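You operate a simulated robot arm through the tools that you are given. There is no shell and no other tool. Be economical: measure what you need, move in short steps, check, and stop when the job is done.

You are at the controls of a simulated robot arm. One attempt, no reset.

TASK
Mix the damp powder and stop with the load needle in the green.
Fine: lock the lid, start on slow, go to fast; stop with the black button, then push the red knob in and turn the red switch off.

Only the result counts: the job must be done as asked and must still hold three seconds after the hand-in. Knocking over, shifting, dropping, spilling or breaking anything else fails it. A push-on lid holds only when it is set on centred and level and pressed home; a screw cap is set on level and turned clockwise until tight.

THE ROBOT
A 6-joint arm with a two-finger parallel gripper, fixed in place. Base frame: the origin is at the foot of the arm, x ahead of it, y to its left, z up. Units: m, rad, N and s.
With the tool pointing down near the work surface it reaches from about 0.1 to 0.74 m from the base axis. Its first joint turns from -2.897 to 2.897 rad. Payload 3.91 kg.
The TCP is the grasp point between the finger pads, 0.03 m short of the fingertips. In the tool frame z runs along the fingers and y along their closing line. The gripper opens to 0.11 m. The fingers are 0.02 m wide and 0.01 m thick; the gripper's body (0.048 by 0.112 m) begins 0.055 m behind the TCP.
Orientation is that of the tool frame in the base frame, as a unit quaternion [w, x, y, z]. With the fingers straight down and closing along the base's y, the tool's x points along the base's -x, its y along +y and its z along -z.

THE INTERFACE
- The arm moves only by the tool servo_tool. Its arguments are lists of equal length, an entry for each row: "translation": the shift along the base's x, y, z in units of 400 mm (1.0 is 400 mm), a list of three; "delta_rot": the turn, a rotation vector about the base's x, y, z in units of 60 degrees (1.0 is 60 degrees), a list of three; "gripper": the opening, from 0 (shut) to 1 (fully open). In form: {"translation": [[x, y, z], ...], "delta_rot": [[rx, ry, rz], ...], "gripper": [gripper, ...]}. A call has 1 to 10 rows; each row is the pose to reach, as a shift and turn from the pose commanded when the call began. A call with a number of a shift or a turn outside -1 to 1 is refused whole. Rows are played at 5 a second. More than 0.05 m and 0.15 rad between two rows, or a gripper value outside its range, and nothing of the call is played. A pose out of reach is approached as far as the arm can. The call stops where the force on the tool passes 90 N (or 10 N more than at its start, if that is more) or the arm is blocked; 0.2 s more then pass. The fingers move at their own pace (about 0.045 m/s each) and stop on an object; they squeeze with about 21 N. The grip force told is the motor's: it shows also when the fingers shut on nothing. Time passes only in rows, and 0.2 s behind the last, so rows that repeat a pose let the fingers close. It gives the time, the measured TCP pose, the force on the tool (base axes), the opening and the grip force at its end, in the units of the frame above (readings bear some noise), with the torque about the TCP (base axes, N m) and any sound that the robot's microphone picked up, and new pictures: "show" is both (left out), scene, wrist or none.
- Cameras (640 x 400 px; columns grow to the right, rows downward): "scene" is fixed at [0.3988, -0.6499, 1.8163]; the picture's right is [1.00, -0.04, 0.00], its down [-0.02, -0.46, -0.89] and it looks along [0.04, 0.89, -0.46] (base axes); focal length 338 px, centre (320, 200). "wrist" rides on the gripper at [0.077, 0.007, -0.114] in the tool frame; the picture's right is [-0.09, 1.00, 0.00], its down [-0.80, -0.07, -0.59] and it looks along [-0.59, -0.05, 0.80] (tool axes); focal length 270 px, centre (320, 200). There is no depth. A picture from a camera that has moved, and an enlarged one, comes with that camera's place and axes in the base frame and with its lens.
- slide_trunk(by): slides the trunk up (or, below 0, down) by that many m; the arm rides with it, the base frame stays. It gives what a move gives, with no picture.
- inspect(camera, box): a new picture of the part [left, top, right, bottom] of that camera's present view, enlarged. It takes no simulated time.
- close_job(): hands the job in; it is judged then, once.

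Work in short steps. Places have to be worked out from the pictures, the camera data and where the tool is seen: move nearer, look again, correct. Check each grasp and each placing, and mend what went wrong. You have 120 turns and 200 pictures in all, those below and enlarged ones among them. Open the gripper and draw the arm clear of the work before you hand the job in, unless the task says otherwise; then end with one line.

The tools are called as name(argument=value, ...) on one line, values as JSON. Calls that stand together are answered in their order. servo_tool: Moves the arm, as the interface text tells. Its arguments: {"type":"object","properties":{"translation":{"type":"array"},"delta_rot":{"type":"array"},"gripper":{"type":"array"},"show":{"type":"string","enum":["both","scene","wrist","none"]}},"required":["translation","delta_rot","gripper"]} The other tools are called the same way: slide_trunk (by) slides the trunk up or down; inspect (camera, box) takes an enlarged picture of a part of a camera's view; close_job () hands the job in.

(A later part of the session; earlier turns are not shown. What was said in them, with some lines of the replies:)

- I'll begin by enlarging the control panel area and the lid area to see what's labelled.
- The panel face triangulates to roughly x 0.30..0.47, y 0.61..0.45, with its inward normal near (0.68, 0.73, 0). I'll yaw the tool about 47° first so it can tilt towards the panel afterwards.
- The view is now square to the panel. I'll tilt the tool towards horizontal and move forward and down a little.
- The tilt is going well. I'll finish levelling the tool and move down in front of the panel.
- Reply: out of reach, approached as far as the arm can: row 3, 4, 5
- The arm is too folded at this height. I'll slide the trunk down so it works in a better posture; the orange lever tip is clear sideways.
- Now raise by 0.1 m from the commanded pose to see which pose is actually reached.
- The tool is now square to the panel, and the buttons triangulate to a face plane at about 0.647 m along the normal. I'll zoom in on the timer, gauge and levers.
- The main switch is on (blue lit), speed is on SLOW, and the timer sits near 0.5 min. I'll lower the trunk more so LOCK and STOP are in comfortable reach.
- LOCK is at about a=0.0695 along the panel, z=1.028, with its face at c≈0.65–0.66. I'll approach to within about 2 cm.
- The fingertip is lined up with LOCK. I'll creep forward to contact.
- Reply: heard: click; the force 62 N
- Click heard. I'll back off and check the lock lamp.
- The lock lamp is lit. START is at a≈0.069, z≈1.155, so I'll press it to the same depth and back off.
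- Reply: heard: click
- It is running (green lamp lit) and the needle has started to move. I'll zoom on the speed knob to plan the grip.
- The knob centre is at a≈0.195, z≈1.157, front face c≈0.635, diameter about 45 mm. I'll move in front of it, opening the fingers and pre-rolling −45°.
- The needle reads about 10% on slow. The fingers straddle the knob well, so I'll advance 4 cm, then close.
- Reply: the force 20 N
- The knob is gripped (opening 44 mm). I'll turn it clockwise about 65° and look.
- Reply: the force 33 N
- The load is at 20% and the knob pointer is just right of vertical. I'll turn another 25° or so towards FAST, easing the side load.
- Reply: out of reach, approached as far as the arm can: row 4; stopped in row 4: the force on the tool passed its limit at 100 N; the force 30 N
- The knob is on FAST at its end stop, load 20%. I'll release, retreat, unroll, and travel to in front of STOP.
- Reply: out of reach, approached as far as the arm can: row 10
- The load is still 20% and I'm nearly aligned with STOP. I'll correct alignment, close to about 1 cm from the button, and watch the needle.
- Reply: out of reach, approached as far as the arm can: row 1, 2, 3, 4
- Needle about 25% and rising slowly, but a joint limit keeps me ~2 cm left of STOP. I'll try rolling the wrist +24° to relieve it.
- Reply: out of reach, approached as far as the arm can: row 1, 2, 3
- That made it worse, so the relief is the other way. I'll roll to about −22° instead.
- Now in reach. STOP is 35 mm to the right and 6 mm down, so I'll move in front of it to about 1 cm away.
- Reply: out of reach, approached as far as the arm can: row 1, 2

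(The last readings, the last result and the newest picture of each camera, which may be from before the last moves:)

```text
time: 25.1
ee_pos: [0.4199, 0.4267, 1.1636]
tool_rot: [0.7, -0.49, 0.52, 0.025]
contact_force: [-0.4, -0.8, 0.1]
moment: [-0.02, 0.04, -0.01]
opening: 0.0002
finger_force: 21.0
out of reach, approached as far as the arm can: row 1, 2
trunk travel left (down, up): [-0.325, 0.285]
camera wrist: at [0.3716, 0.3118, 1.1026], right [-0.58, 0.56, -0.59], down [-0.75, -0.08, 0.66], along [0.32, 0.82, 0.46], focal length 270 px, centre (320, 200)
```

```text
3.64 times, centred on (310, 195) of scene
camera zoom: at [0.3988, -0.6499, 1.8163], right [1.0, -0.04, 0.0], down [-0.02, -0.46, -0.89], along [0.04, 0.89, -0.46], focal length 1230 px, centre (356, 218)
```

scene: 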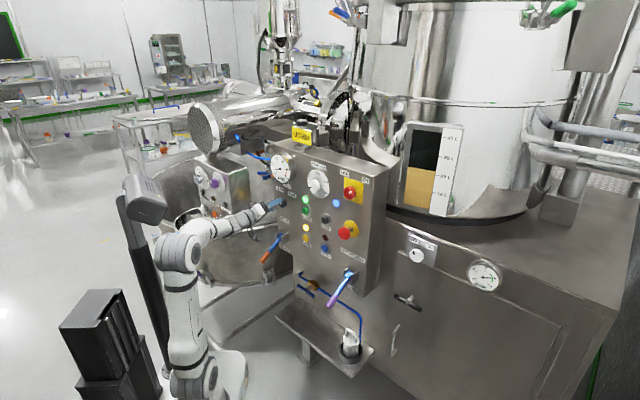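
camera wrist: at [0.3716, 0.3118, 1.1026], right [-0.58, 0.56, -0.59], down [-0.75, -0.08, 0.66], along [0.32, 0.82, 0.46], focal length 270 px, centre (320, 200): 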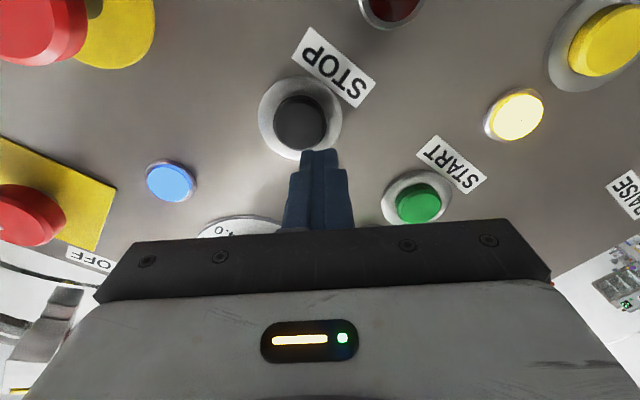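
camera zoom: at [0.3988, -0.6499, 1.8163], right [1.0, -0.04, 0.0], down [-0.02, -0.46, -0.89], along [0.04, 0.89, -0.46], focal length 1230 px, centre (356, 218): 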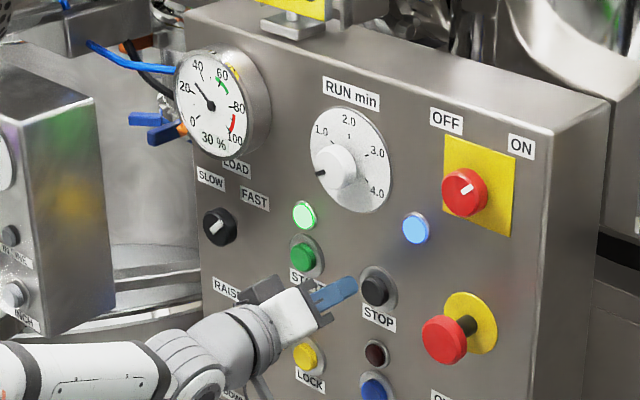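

Needle about 31%. I suspect a wrist singularity (forearm level with the tool), so I'll retreat slightly and lower the trunk so the forearm slopes up.

servo_tool(translation=[[-0.068, -0.073, 0]], delta_rot=[[0, 0, 0]], gripper=[0], show="none")

slide_trunk(by=-0.13)

servo_tool(translation=[[0, 0, 0.11], [0.03, -0.03, 0.22], [0.05, -0.05, 0.31], [0.05, -0.05, 0.31]], delta_rot=[[0, 0, 0], [0, 0, 0], [0, 0, 0], [0, 0, 0]], gripper=[0, 0, 0, 0], show="wrist")

inspect(camera="scene", box=[250, 140, 370, 250])

```text
time: 25.5
ee_pos: [0.3923, 0.3989, 1.1616]
tool_rot: [0.701, -0.491, 0.517, 0.028]
contact_force: [-0.1, 0.7, 0.9]
moment: [0.03, -0.02, -0.03]
opening: 0.0001
finger_force: 21.1
trunk travel left (down, up): [-0.325, 0.285]
```

```text
time: 27.1
ee_pos: [0.3917, 0.3976, 1.033]
tool_rot: [0.701, -0.491, 0.517, 0.028]
contact_force: [-0.8, -0.4, -0.5]
moment: [0.02, -0.03, 0.04]
opening: 0.0
finger_force: 21.0
trunk travel left (down, up): [-0.195, 0.415]
```

```text
time: 28.1
ee_pos: [0.4121, 0.3809, 1.1586]
tool_rot: [0.701, -0.491, 0.517, 0.028]
contact_force: [0.5, 0.2, -0.9]
moment: [0.01, 0.01, -0.03]
opening: 0.0
finger_force: 21.5
trunk travel left (down, up): [-0.195, 0.415]
camera wrist: at [0.3646, 0.2654, 1.0981], right [-0.59, 0.56, -0.59], down [-0.75, -0.09, 0.66], along [0.31, 0.83, 0.47], focal length 270 px, centre (320, 200)
```

wrist: 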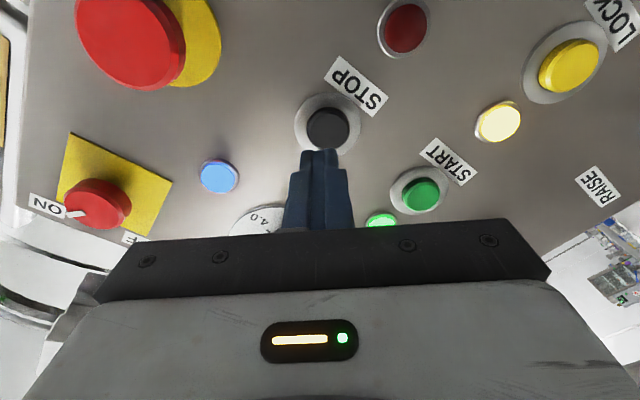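

```text
3.64 times, centred on (310, 195) of scene
camera zoom: at [0.3988, -0.6499, 1.8163], right [1.0, -0.04, 0.0], down [-0.02, -0.46, -0.89], along [0.04, 0.89, -0.46], focal length 1230 px, centre (356, 218)
```

zoom: 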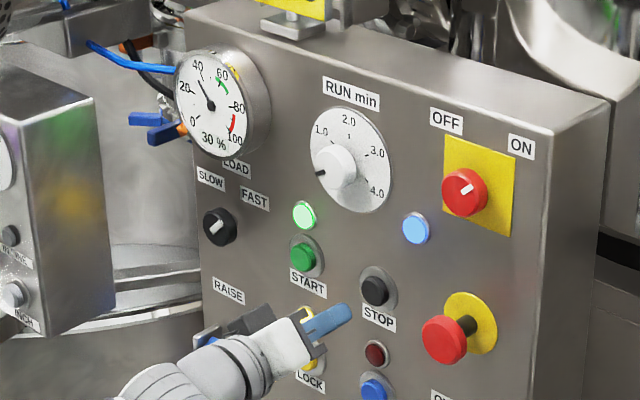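

That worked: I'm in reach and lined up with STOP, with the needle around 36%. I'll close to about 1.5 cm from the button and wait.

servo_tool(translation=[[0.02, 0.04, -0.01], [0.053, 0.071, -0.01], [0.053, 0.071, -0.01]], delta_rot=[[0, 0, 0], [0, 0, 0], [0, 0, 0]], gripper=[0, 0, 0], show="wrist")

inspect(camera="scene", box=[270, 150, 300, 180])

```text
time: 28.9
ee_pos: [0.4321, 0.407, 1.1533]
tool_rot: [0.701, -0.49, 0.517, 0.028]
contact_force: [0.3, 0.7, -0.6]
moment: [0.02, 0.02, 0.01]
opening: 0.0
finger_force: 20.8
trunk travel left (down, up): [-0.195, 0.415]
camera wrist: at [0.3855, 0.2926, 1.093], right [-0.59, 0.56, -0.59], down [-0.75, -0.09, 0.66], along [0.31, 0.83, 0.47], focal length 270 px, centre (320, 200)
```

wrist: 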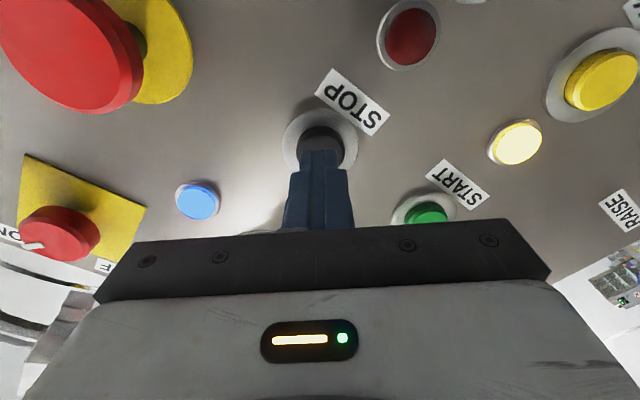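

```text
13.33 times, centred on (285, 165) of scene
camera zoom: at [0.3988, -0.6499, 1.8163], right [1.0, -0.04, 0.0], down [-0.02, -0.46, -0.89], along [0.04, 0.89, -0.46], focal length 4510 px, centre (787, 667)
```

zoom: 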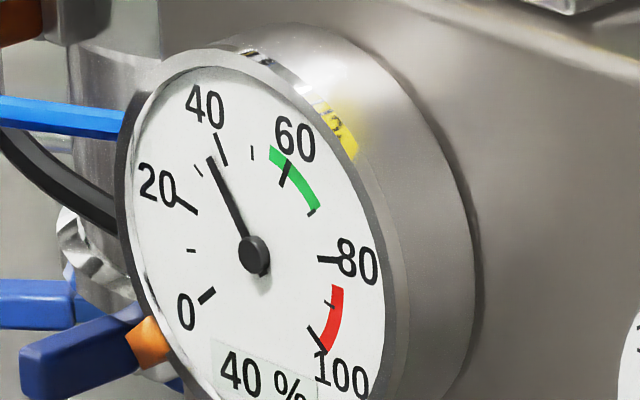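

The needle is at about 37%, and green runs from about 56 to 70. I'm poised on STOP, so I'll wait two seconds.

servo_tool(translation=[[0, 0, 0], [0, 0, 0], [0, 0, 0], [0, 0, 0], [0, 0, 0], [0, 0, 0], [0, 0, 0], [0, 0, 0], [0, 0, 0], [0, 0, 0]], delta_rot=[[0, 0, 0], [0, 0, 0], [0, 0, 0], [0, 0, 0], [0, 0, 0], [0, 0, 0], [0, 0, 0], [0, 0, 0], [0, 0, 0], [0, 0, 0]], gripper=[0, 0, 0, 0, 0, 0, 0, 0, 0, 0], show="none")

inspect(camera="scene", box=[270, 150, 300, 180])

```text
time: 31.1
ee_pos: [0.4324, 0.4066, 1.1535]
tool_rot: [0.701, -0.49, 0.517, 0.028]
contact_force: [0.3, 0.0, 0.2]
moment: [0.0, -0.01, 0.03]
opening: 0.0
finger_force: 21.2
trunk travel left (down, up): [-0.195, 0.415]
```

```text
13.33 times, centred on (285, 165) of scene
camera zoom: at [0.3988, -0.6499, 1.8163], right [1.0, -0.04, 0.0], down [-0.02, -0.46, -0.89], along [0.04, 0.89, -0.46], focal length 4510 px, centre (787, 667)
```

zoom: 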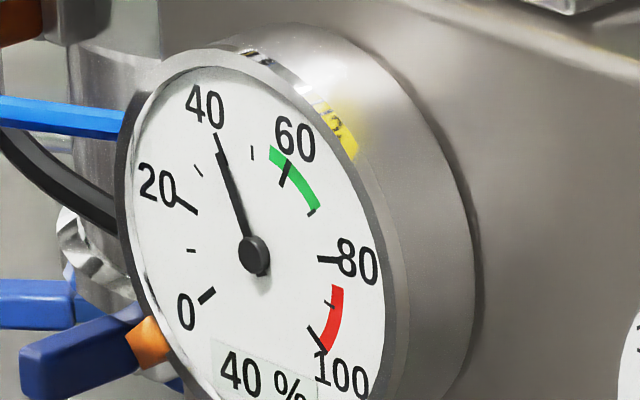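

The needle is at 40% and rising about 1.4%/s, so I'll keep waiting while checking the timer dial.

servo_tool(translation=[[0, 0, 0], [0, 0, 0], [0, 0, 0], [0, 0, 0], [0, 0, 0], [0, 0, 0], [0, 0, 0], [0, 0, 0], [0, 0, 0], [0, 0, 0]], delta_rot=[[0, 0, 0], [0, 0, 0], [0, 0, 0], [0, 0, 0], [0, 0, 0], [0, 0, 0], [0, 0, 0], [0, 0, 0], [0, 0, 0], [0, 0, 0]], gripper=[0, 0, 0, 0, 0, 0, 0, 0, 0, 0], show="none")

inspect(camera="scene", box=[270, 140, 350, 190])

```text
time: 33.3
ee_pos: [0.4324, 0.4073, 1.154]
tool_rot: [0.7, -0.491, 0.517, 0.028]
contact_force: [0.2, 0.1, 0.0]
moment: [0.0, 0.02, -0.01]
opening: 0.0002
finger_force: 21.0
trunk travel left (down, up): [-0.195, 0.415]
```

```text
8.00 times, centred on (310, 165) of scene
camera zoom: at [0.3988, -0.6499, 1.8163], right [1.0, -0.04, 0.0], down [-0.02, -0.46, -0.89], along [0.04, 0.89, -0.46], focal length 2706 px, centre (400, 480)
```

zoom: 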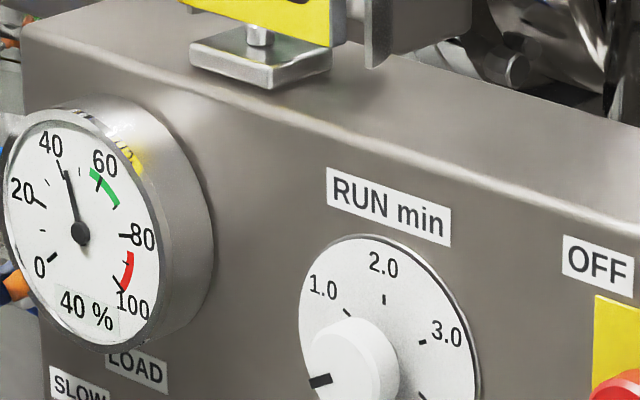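

The needle is at about 43% and the timer dial is not visibly moving. I'll keep waiting.

servo_tool(translation=[[0, 0, 0], [0, 0, 0], [0, 0, 0], [0, 0, 0], [0, 0, 0], [0, 0, 0], [0, 0, 0], [0, 0, 0], [0, 0, 0], [0, 0, 0]], delta_rot=[[0, 0, 0], [0, 0, 0], [0, 0, 0], [0, 0, 0], [0, 0, 0], [0, 0, 0], [0, 0, 0], [0, 0, 0], [0, 0, 0], [0, 0, 0]], gripper=[0, 0, 0, 0, 0, 0, 0, 0, 0, 0], show="none")

servo_tool(translation=[[0, 0, 0], [0, 0, 0], [0, 0, 0], [0, 0, 0], [0, 0, 0], [0, 0, 0], [0, 0, 0], [0, 0, 0], [0, 0, 0], [0, 0, 0]], delta_rot=[[0, 0, 0], [0, 0, 0], [0, 0, 0], [0, 0, 0], [0, 0, 0], [0, 0, 0], [0, 0, 0], [0, 0, 0], [0, 0, 0], [0, 0, 0]], gripper=[0, 0, 0, 0, 0, 0, 0, 0, 0, 0], show="none")

inspect(camera="scene", box=[270, 150, 300, 180])

```text
time: 35.5
ee_pos: [0.432, 0.4071, 1.1542]
tool_rot: [0.701, -0.491, 0.517, 0.028]
contact_force: [1.1, 0.9, -0.3]
moment: [0.04, 0.02, -0.01]
opening: 0.0001
finger_force: 20.9
trunk travel left (down, up): [-0.195, 0.415]
```

```text
time: 37.7
ee_pos: [0.4329, 0.4063, 1.1533]
tool_rot: [0.701, -0.491, 0.517, 0.029]
contact_force: [-0.2, 0.0, 0.1]
moment: [0.04, 0.04, 0.03]
opening: 0.0
finger_force: 20.8
trunk travel left (down, up): [-0.195, 0.415]
```

```text
13.33 times, centred on (285, 165) of scene
camera zoom: at [0.3988, -0.6499, 1.8163], right [1.0, -0.04, 0.0], down [-0.02, -0.46, -0.89], along [0.04, 0.89, -0.46], focal length 4510 px, centre (787, 667)
```

zoom: 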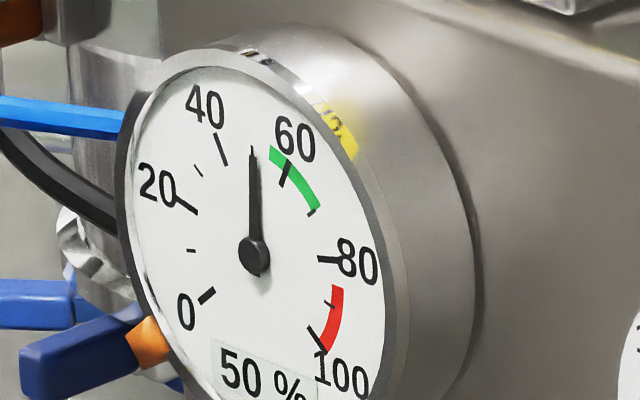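

The needle is at 50%. Another 4.4 s should bring it to the edge of green.

servo_tool(translation=[[0, 0, 0], [0, 0, 0], [0, 0, 0], [0, 0, 0], [0, 0, 0], [0, 0, 0], [0, 0, 0], [0, 0, 0], [0, 0, 0], [0, 0, 0]], delta_rot=[[0, 0, 0], [0, 0, 0], [0, 0, 0], [0, 0, 0], [0, 0, 0], [0, 0, 0], [0, 0, 0], [0, 0, 0], [0, 0, 0], [0, 0, 0]], gripper=[0, 0, 0, 0, 0, 0, 0, 0, 0, 0], show="none")

servo_tool(translation=[[0, 0, 0], [0, 0, 0], [0, 0, 0], [0, 0, 0], [0, 0, 0], [0, 0, 0], [0, 0, 0], [0, 0, 0], [0, 0, 0], [0, 0, 0]], delta_rot=[[0, 0, 0], [0, 0, 0], [0, 0, 0], [0, 0, 0], [0, 0, 0], [0, 0, 0], [0, 0, 0], [0, 0, 0], [0, 0, 0], [0, 0, 0]], gripper=[0, 0, 0, 0, 0, 0, 0, 0, 0, 0], show="none")

inspect(camera="scene", box=[270, 150, 300, 180])

inspect(camera="scene", box=[250, 140, 370, 250])

```text
time: 39.9
ee_pos: [0.4322, 0.4074, 1.1527]
tool_rot: [0.701, -0.49, 0.518, 0.028]
contact_force: [-0.2, 0.1, 0.6]
moment: [0.02, 0.02, -0.01]
opening: 0.0002
finger_force: 21.0
trunk travel left (down, up): [-0.195, 0.415]
```

```text
time: 42.1
ee_pos: [0.4322, 0.4065, 1.1533]
tool_rot: [0.701, -0.49, 0.518, 0.028]
contact_force: [0.7, 0.3, -0.7]
moment: [0.0, 0.0, -0.02]
opening: 0.0
finger_force: 21.4
trunk travel left (down, up): [-0.195, 0.415]
```

```text
13.33 times, centred on (285, 165) of scene
camera zoom: at [0.3988, -0.6499, 1.8163], right [1.0, -0.04, 0.0], down [-0.02, -0.46, -0.89], along [0.04, 0.89, -0.46], focal length 4510 px, centre (787, 667)
```

zoom: 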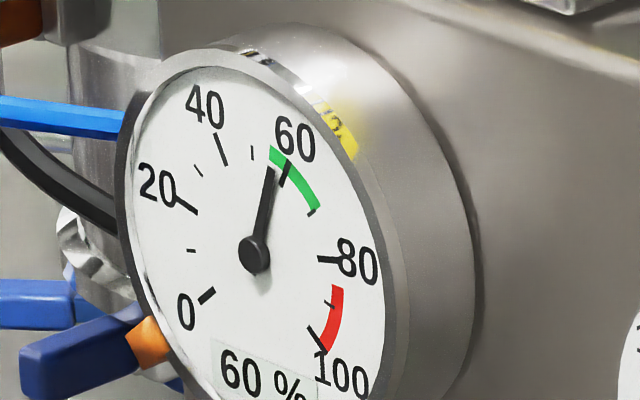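

```text
3.64 times, centred on (310, 195) of scene
camera zoom: at [0.3988, -0.6499, 1.8163], right [1.0, -0.04, 0.0], down [-0.02, -0.46, -0.89], along [0.04, 0.89, -0.46], focal length 1230 px, centre (356, 218)
```

zoom: 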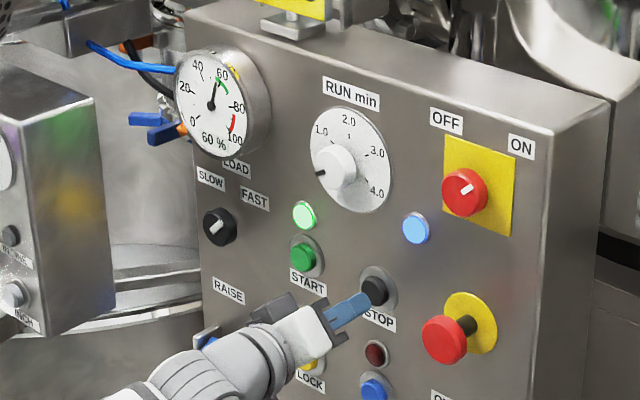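

The needle has just entered green at about 56%. I'll wait a little over a second to get further in, then press STOP.

servo_tool(translation=[[0, 0, 0], [0, 0, 0], [0, 0, 0], [0, 0, 0], [0, 0, 0], [0, 0, 0], [0.0256, 0.0274, 0], [0.041, 0.0438, 0], [0.0485, 0.052, 0], [0.052, 0.0557, 0]], delta_rot=[[0, 0, 0], [0, 0, 0], [0, 0, 0], [0, 0, 0], [0, 0, 0], [0, 0, 0], [0, 0, 0], [0, 0, 0], [0, 0, 0], [0, 0, 0]], gripper=[0, 0, 0, 0, 0, 0, 0, 0, 0, 0], show="none")

inspect(camera="scene", box=[250, 140, 370, 250])

```text
time: 44.2
ee_pos: [0.4474, 0.4201, 1.1538]
tool_rot: [0.698, -0.493, 0.518, 0.029]
contact_force: [-42.3, -48.0, -12.9]
moment: [-0.05, 0.1, -0.09]
opening: 0.0
finger_force: 21.0
trunk travel left (down, up): [-0.195, 0.415]
heard: click
stopped in row 10: the force on the tool passed its limit at 93 N (the readings are from after the stop); the commanded pose is now the measured one
```

```text
3.64 times, centred on (310, 195) of scene
camera zoom: at [0.3988, -0.6499, 1.8163], right [1.0, -0.04, 0.0], down [-0.02, -0.46, -0.89], along [0.04, 0.89, -0.46], focal length 1230 px, centre (356, 218)
```

zoom: 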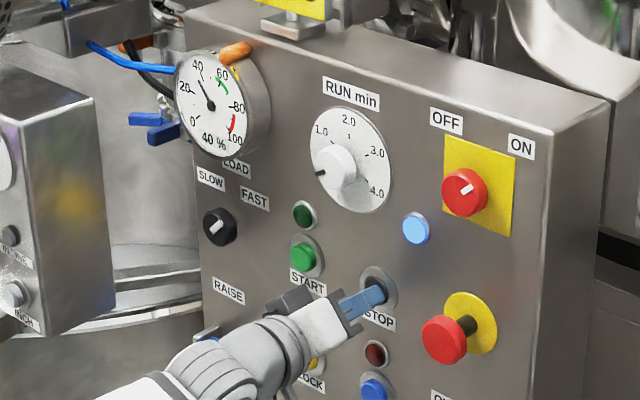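

STOP clicked and the run lamp went out. Something orange newly shows above the gauge, so I'll back off and look at everything.

servo_tool(translation=[[-0.06, -0.064, 0], [-0.12, -0.128, 0]], delta_rot=[[0, 0, 0], [0, 0, 0]], gripper=[0, 0], show="both")

inspect(camera="scene", box=[240, 110, 370, 220])

```text
time: 44.8
ee_pos: [0.4035, 0.375, 1.1493]
tool_rot: [0.697, -0.494, 0.52, 0.029]
contact_force: [-0.5, 0.9, 0.2]
moment: [0.0, 0.0, 0.0]
opening: 0.0002
finger_force: 20.9
trunk travel left (down, up): [-0.195, 0.415]
camera wrist: at [0.3563, 0.259, 1.0905], right [-0.59, 0.55, -0.59], down [-0.74, -0.08, 0.67], along [0.32, 0.83, 0.46], focal length 270 px, centre (320, 200)
```

scene: 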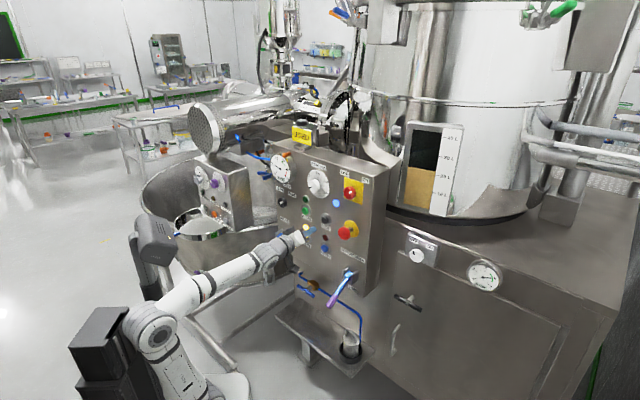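
wrist: 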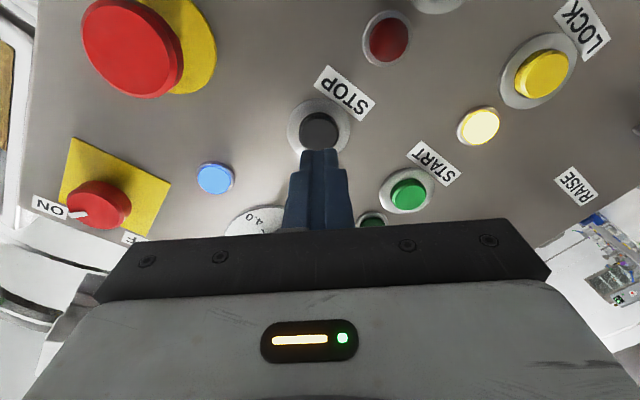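

```text
3.64 times, centred on (305, 165) of scene
camera zoom: at [0.3988, -0.6499, 1.8163], right [1.0, -0.04, 0.0], down [-0.02, -0.46, -0.89], along [0.04, 0.89, -0.46], focal length 1230 px, centre (374, 327)
```

zoom: 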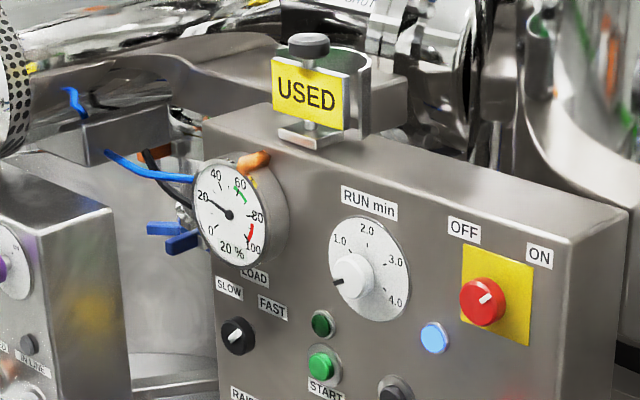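

The needle is falling because the mixer has stopped, and that decay dates the stop to my press at about 58% in green. The red knob front is at about a=−0.160, z≈1.16, c≈0.606, so I'll move in front of it.

servo_tool(translation=[[0.07, -0.07, 0.01], [0.15, -0.14, 0.02], [0.2217, -0.2075, 0.0275]], delta_rot=[[0, 0, 0], [0, 0, 0], [0, 0, 0]], gripper=[0, 0, 0], show="wrist")

inspect(camera="scene", box=[280, 160, 400, 260])

```text
time: 45.6
ee_pos: [0.4931, 0.2917, 1.1606]
tool_rot: [0.693, -0.502, 0.517, 0.022]
contact_force: [-1.0, -0.2, 2.3]
moment: [-0.1, 0.13, -0.05]
opening: 0.0001
finger_force: 21.3
out of reach, approached as far as the arm can: row 1, 2
trunk travel left (down, up): [-0.195, 0.415]
camera wrist: at [0.4464, 0.1747, 1.1032], right [-0.59, 0.53, -0.61], down [-0.75, -0.07, 0.66], along [0.31, 0.84, 0.44], focal length 270 px, centre (320, 200)
```

wrist: 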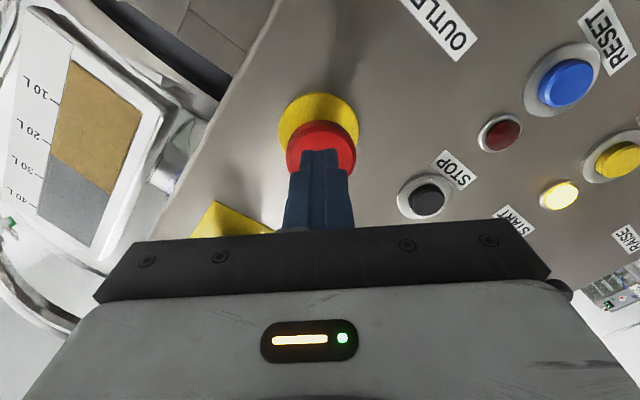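

```text
4.00 times, centred on (340, 210) of scene
camera zoom: at [0.3988, -0.6499, 1.8163], right [1.0, -0.04, 0.0], down [-0.02, -0.46, -0.89], along [0.04, 0.89, -0.46], focal length 1353 px, centre (240, 160)
```

zoom: 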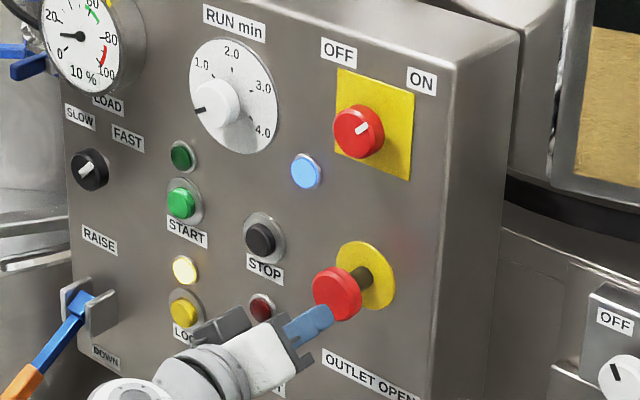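

Aligned with the red knob. I'll push it in gradually.

servo_tool(translation=[[0.034, 0.0365, 0], [0.0478, 0.0511, 0], [0.0564, 0.0602, 0], [0.065, 0.0694, 0], [0.0734, 0.0785, 0]], delta_rot=[[0, 0, 0], [0, 0, 0], [0, 0, 0], [0, 0, 0], [0, 0, 0]], gripper=[0, 0, 0, 0, 0], show="wrist")

inspect(camera="scene", box=[280, 160, 400, 260])

```text
time: 46.5
ee_pos: [0.5108, 0.3105, 1.1624]
tool_rot: [0.697, -0.493, 0.52, 0.027]
contact_force: [-47.8, -43.2, -16.8]
moment: [0.2, 0.09, 0.29]
opening: 0.0001
finger_force: 20.8
trunk travel left (down, up): [-0.195, 0.415]
stopped in row 4: the force on the tool passed its limit at 100 N (the readings are from after the stop); the commanded pose is now the measured one
camera wrist: at [0.4626, 0.1951, 1.1024], right [-0.59, 0.55, -0.59], down [-0.74, -0.08, 0.66], along [0.32, 0.83, 0.46], focal length 270 px, centre (320, 200)
```

wrist: 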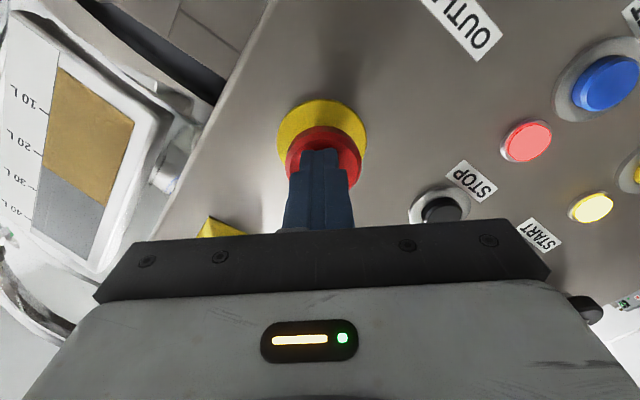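

```text
4.00 times, centred on (340, 210) of scene
camera zoom: at [0.3988, -0.6499, 1.8163], right [1.0, -0.04, 0.0], down [-0.02, -0.46, -0.89], along [0.04, 0.89, -0.46], focal length 1353 px, centre (240, 160)
```

zoom: 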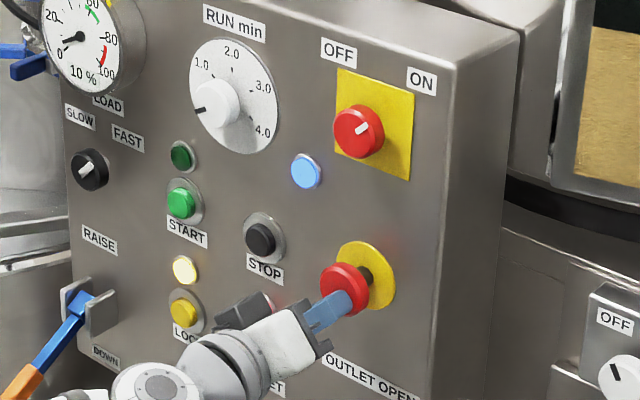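

The red lamp lit, so the knob is in. I'll back off and check that it stays in.

servo_tool(translation=[[-0.05, -0.053, 0], [-0.1, -0.107, 0.05], [-0.1, -0.107, 0.1]], delta_rot=[[0, 0, 0], [0, 0, 0], [0, 0, 0]], gripper=[0, 0, 0.5], show="wrist")

inspect(camera="scene", box=[280, 160, 400, 260])

```text
time: 47.3
ee_pos: [0.4764, 0.2736, 1.1983]
tool_rot: [0.695, -0.495, 0.522, 0.027]
contact_force: [0.4, -0.2, -0.3]
moment: [-0.01, 0.03, 0.02]
opening: 0.0325
finger_force: 0.0
trunk travel left (down, up): [-0.195, 0.415]
camera wrist: at [0.4284, 0.1583, 1.1398], right [-0.59, 0.55, -0.59], down [-0.74, -0.08, 0.67], along [0.32, 0.83, 0.45], focal length 270 px, centre (320, 200)
```

wrist: 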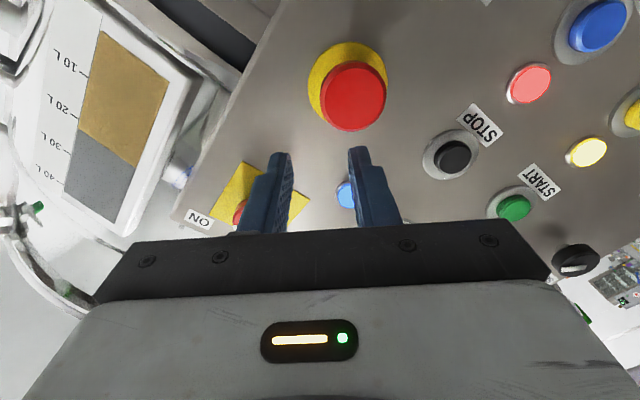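

```text
4.00 times, centred on (340, 210) of scene
camera zoom: at [0.3988, -0.6499, 1.8163], right [1.0, -0.04, 0.0], down [-0.02, -0.46, -0.89], along [0.04, 0.89, -0.46], focal length 1353 px, centre (240, 160)
```

zoom: 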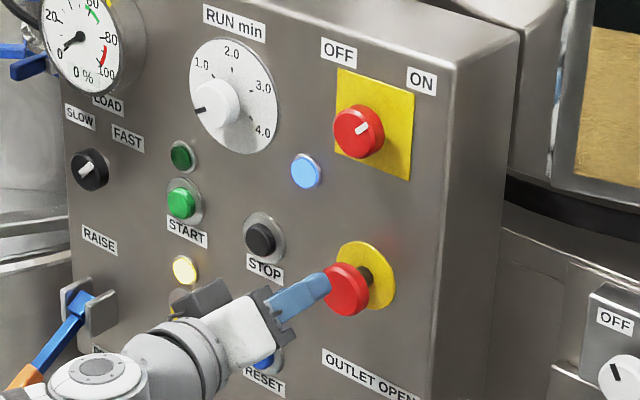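

The knob stays in (red lamp lit, needle at 0). The red switch is at a≈−0.157, z≈1.311, front c≈0.622; I'll move in front of it with the fingers open, pre-rolling to about +30°.

servo_tool(translation=[[0, 0, 0.05], [0, 0, 0.1], [0, 0, 0.15], [0.01, 0.01, 0.2], [0.02, 0.02, 0.25], [0.03, 0.03, 0.2825], [0.04, 0.05, 0.2825], [0.044, 0.0615, 0.2825], [0.044, 0.0615, 0.2825]], delta_rot=[[0.095, 0.101, 0], [0.19, 0.203, 0], [0.285, 0.304, 0], [0.38, 0.406, 0], [0.474, 0.507, 0], [0.569, 0.608, 0], [0.664, 0.71, 0], [0.759, 0.811, 0], [0.854, 0.9125, 0]], gripper=[0.75, 0.75, 0.75, 0.75, 0.75, 0.75, 0.75, 0.75, 0.75], show="both")

```text
time: 49.3
ee_pos: [0.4946, 0.2977, 1.3098]
tool_rot: [0.524, -0.09, 0.712, 0.459]
contact_force: [-0.5, 0.2, 1.5]
moment: [0.02, 0.03, 0.04]
opening: 0.0824
finger_force: 0.1
trunk travel left (down, up): [-0.195, 0.415]
camera wrist: at [0.3822, 0.2429, 1.2542], right [-0.57, 0.53, 0.63], down [0.0, -0.77, 0.64], along [0.82, 0.36, 0.44], focal length 270 px, centre (320, 200)
```

scene: 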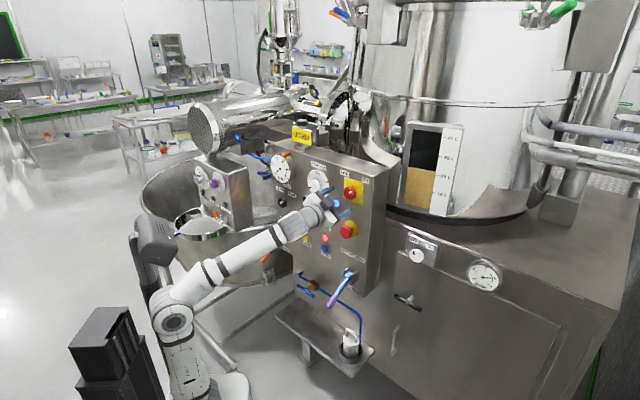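
wrist: 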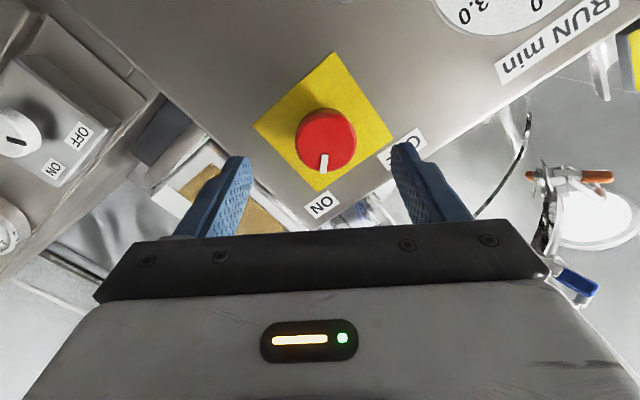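

Well centred. I'll advance around the switch and close.

servo_tool(translation=[[0.03, 0.038, 0.0125], [0.065, 0.075, 0.0125], [0.0933, 0.1075, 0.0125], [0.0933, 0.1075, 0.0125], [0.0933, 0.1075, 0.0125], [0.0933, 0.1075, 0.0125]], delta_rot=[[0, 0, 0], [0, 0, 0], [0, 0, 0], [0, 0, 0], [0, 0, 0], [0, 0, 0]], gripper=[0.75, 0.75, 0.75, 0, 0, 0], show="wrist")

```text
time: 50.7
ee_pos: [0.5317, 0.3418, 1.3145]
tool_rot: [0.525, -0.091, 0.711, 0.458]
contact_force: [0.3, -0.1, -0.1]
moment: [-0.11, 0.12, -0.2]
opening: 0.0438
finger_force: 33.0
trunk travel left (down, up): [-0.195, 0.415]
camera wrist: at [0.4196, 0.2864, 1.2577], right [-0.57, 0.53, 0.63], down [0.0, -0.77, 0.64], along [0.82, 0.36, 0.44], focal length 270 px, centre (320, 200)
```

wrist: 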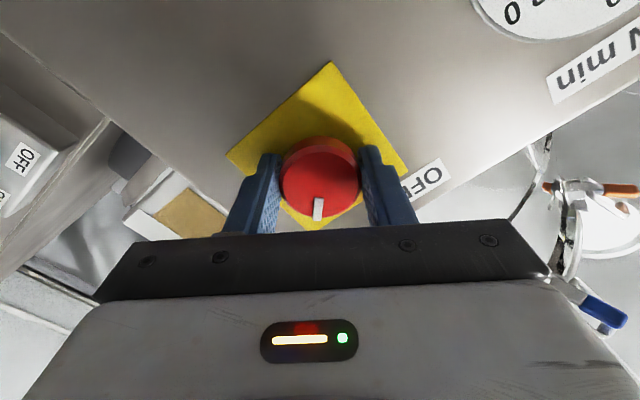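

Clean grip. I'll turn it counter-clockwise towards OFF.

servo_tool(translation=[[0, 0, 0], [0, 0, 0], [0, 0, 0], [0, 0, 0], [0, 0, 0], [0, 0, 0], [0, 0, 0], [0, 0, 0], [0, 0, 0], [0, 0, 0]], delta_rot=[[-0.093, -0.099, 0], [-0.186, -0.198, 0], [-0.279, -0.297, 0], [-0.371, -0.396, 0], [-0.464, -0.495, 0], [-0.557, -0.594, 0], [-0.65, -0.693, 0], [-0.743, -0.792, 0], [-0.836, -0.892, 0], [-0.929, -0.991, 0]], gripper=[0, 0, 0, 0, 0, 0, 0, 0, 0, 0], show="wrist")

inspect(camera="scene", box=[280, 160, 400, 260])

```text
time: 52.9
ee_pos: [0.5324, 0.3399, 1.314]
tool_rot: [0.696, -0.522, 0.493, -0.016]
contact_force: [2.6, -1.1, -3.6]
moment: [-0.32, 0.3, -1.01]
opening: 0.0436
finger_force: 44.8
trunk travel left (down, up): [-0.195, 0.415]
camera wrist: at [0.4895, 0.2208, 1.262], right [-0.54, 0.5, -0.68], down [-0.79, -0.03, 0.61], along [0.29, 0.87, 0.41], focal length 270 px, centre (320, 200)
```

wrist: 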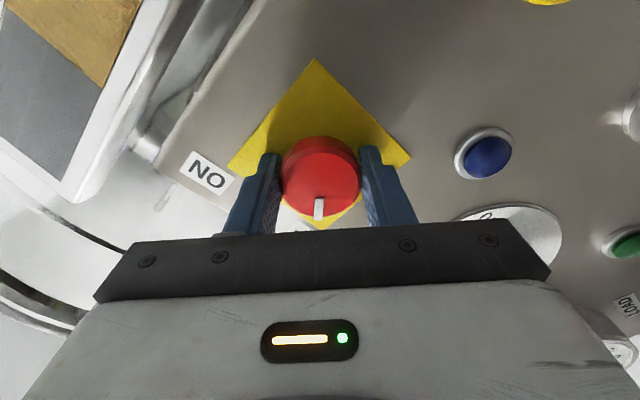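

```text
4.00 times, centred on (340, 210) of scene
camera zoom: at [0.3988, -0.6499, 1.8163], right [1.0, -0.04, 0.0], down [-0.02, -0.46, -0.89], along [0.04, 0.89, -0.46], focal length 1353 px, centre (240, 160)
```

zoom: 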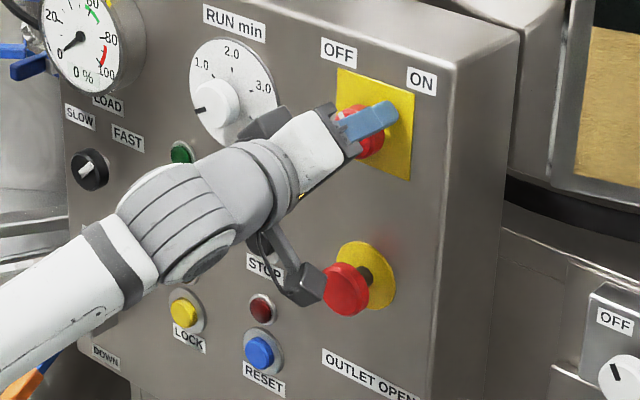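

The blue power lamp went out, so it's off. I'll release and draw straight back.

servo_tool(translation=[[0, 0, 0], [0, 0, 0], [0, 0, 0], [-0.06, -0.064, 0], [-0.13, -0.14, 0], [-0.2, -0.21, 0], [-0.25, -0.27, 0], [-0.3, -0.34, 0]], delta_rot=[[0, 0, 0], [0, 0, 0], [0, 0, 0], [0, 0, 0], [0, 0, 0], [0, 0, 0], [0, 0, 0], [0, 0, 0]], gripper=[0.75, 0.75, 0.75, 0.75, 0.75, 0.75, 0.75, 1], show="both")

inspect(camera="scene", box=[255, 130, 400, 290])

```text
time: 54.7
ee_pos: [0.411, 0.2052, 1.3154]
tool_rot: [0.695, -0.522, 0.495, -0.012]
contact_force: [1.0, 1.1, -1.4]
moment: [0.01, 0.03, -0.01]
opening: 0.1102
finger_force: 0.1
trunk travel left (down, up): [-0.195, 0.415]
camera wrist: at [0.3679, 0.0855, 1.2623], right [-0.54, 0.5, -0.68], down [-0.79, -0.03, 0.61], along [0.29, 0.87, 0.41], focal length 270 px, centre (320, 200)
```

scene: 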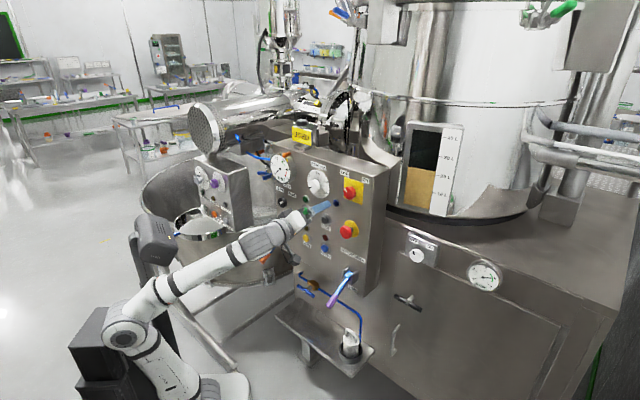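
wrist: 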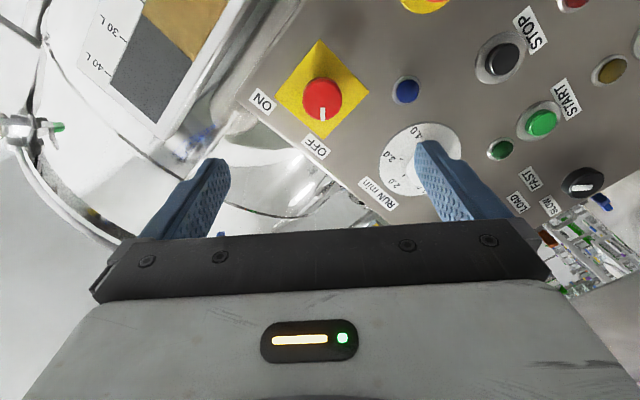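

```text
2.50 times, centred on (328, 210) of scene
camera zoom: at [0.3988, -0.6499, 1.8163], right [1.0, -0.04, 0.0], down [-0.02, -0.46, -0.89], along [0.04, 0.89, -0.46], focal length 846 px, centre (301, 175)
```

zoom: 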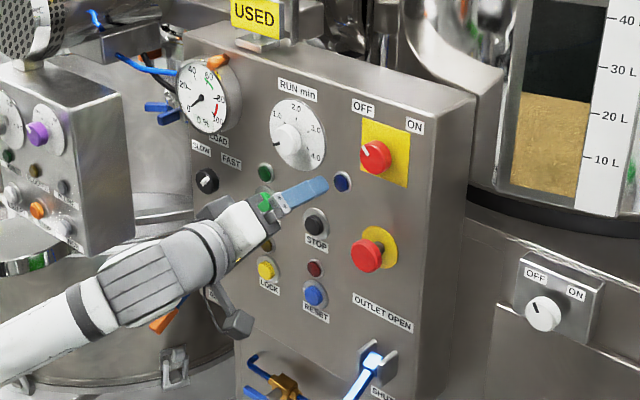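

The switch reads OFF and all lamps are out. I'll take one closer look at the red knob, switch and speed knob.

inspect(camera="scene", box=[325, 165, 385, 255])

inspect(camera="wrist", box=[480, 90, 640, 240])

```text
4.44 times, centred on (355, 210) of scene
camera zoom: at [0.3988, -0.6499, 1.8163], right [1.0, -0.04, 0.0], down [-0.02, -0.46, -0.89], along [0.04, 0.89, -0.46], focal length 1503 px, centre (164, 156)
```

zoom: 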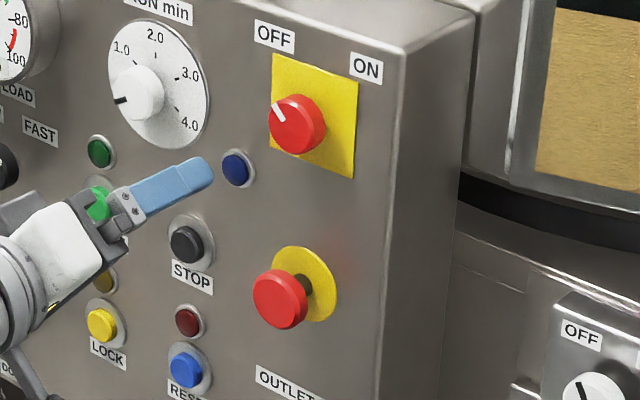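

```text
2.67 times, centred on (560, 165) of wrist
camera zoom: at [0.3679, 0.0855, 1.2623], right [-0.54, 0.5, -0.68], down [-0.79, -0.03, 0.61], along [0.29, 0.87, 0.41], focal length 721 px, centre (-320, 293)
```

zoom: 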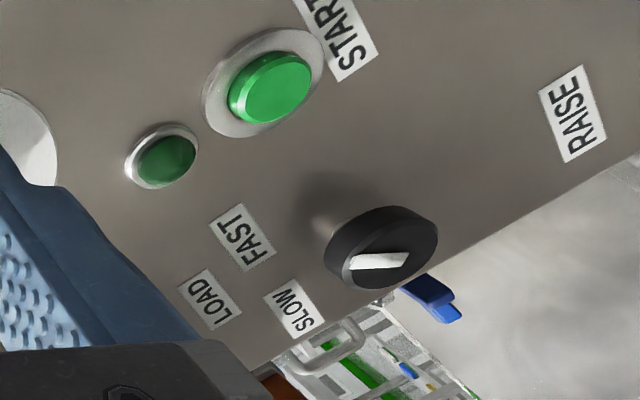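

Everything is as asked: the needle was in green at the black-button stop, the red knob is in, the switch is off, and the gripper is open and clear. Handing in.

close_job()

```text
The job is handed in.
```

I locked the lid, ran the mixer on slow then fast, and pressed the black button with the load needle in the green at about 58%. The red knob is now pushed in, the red switch is off, and the arm is clear with its gripper open.
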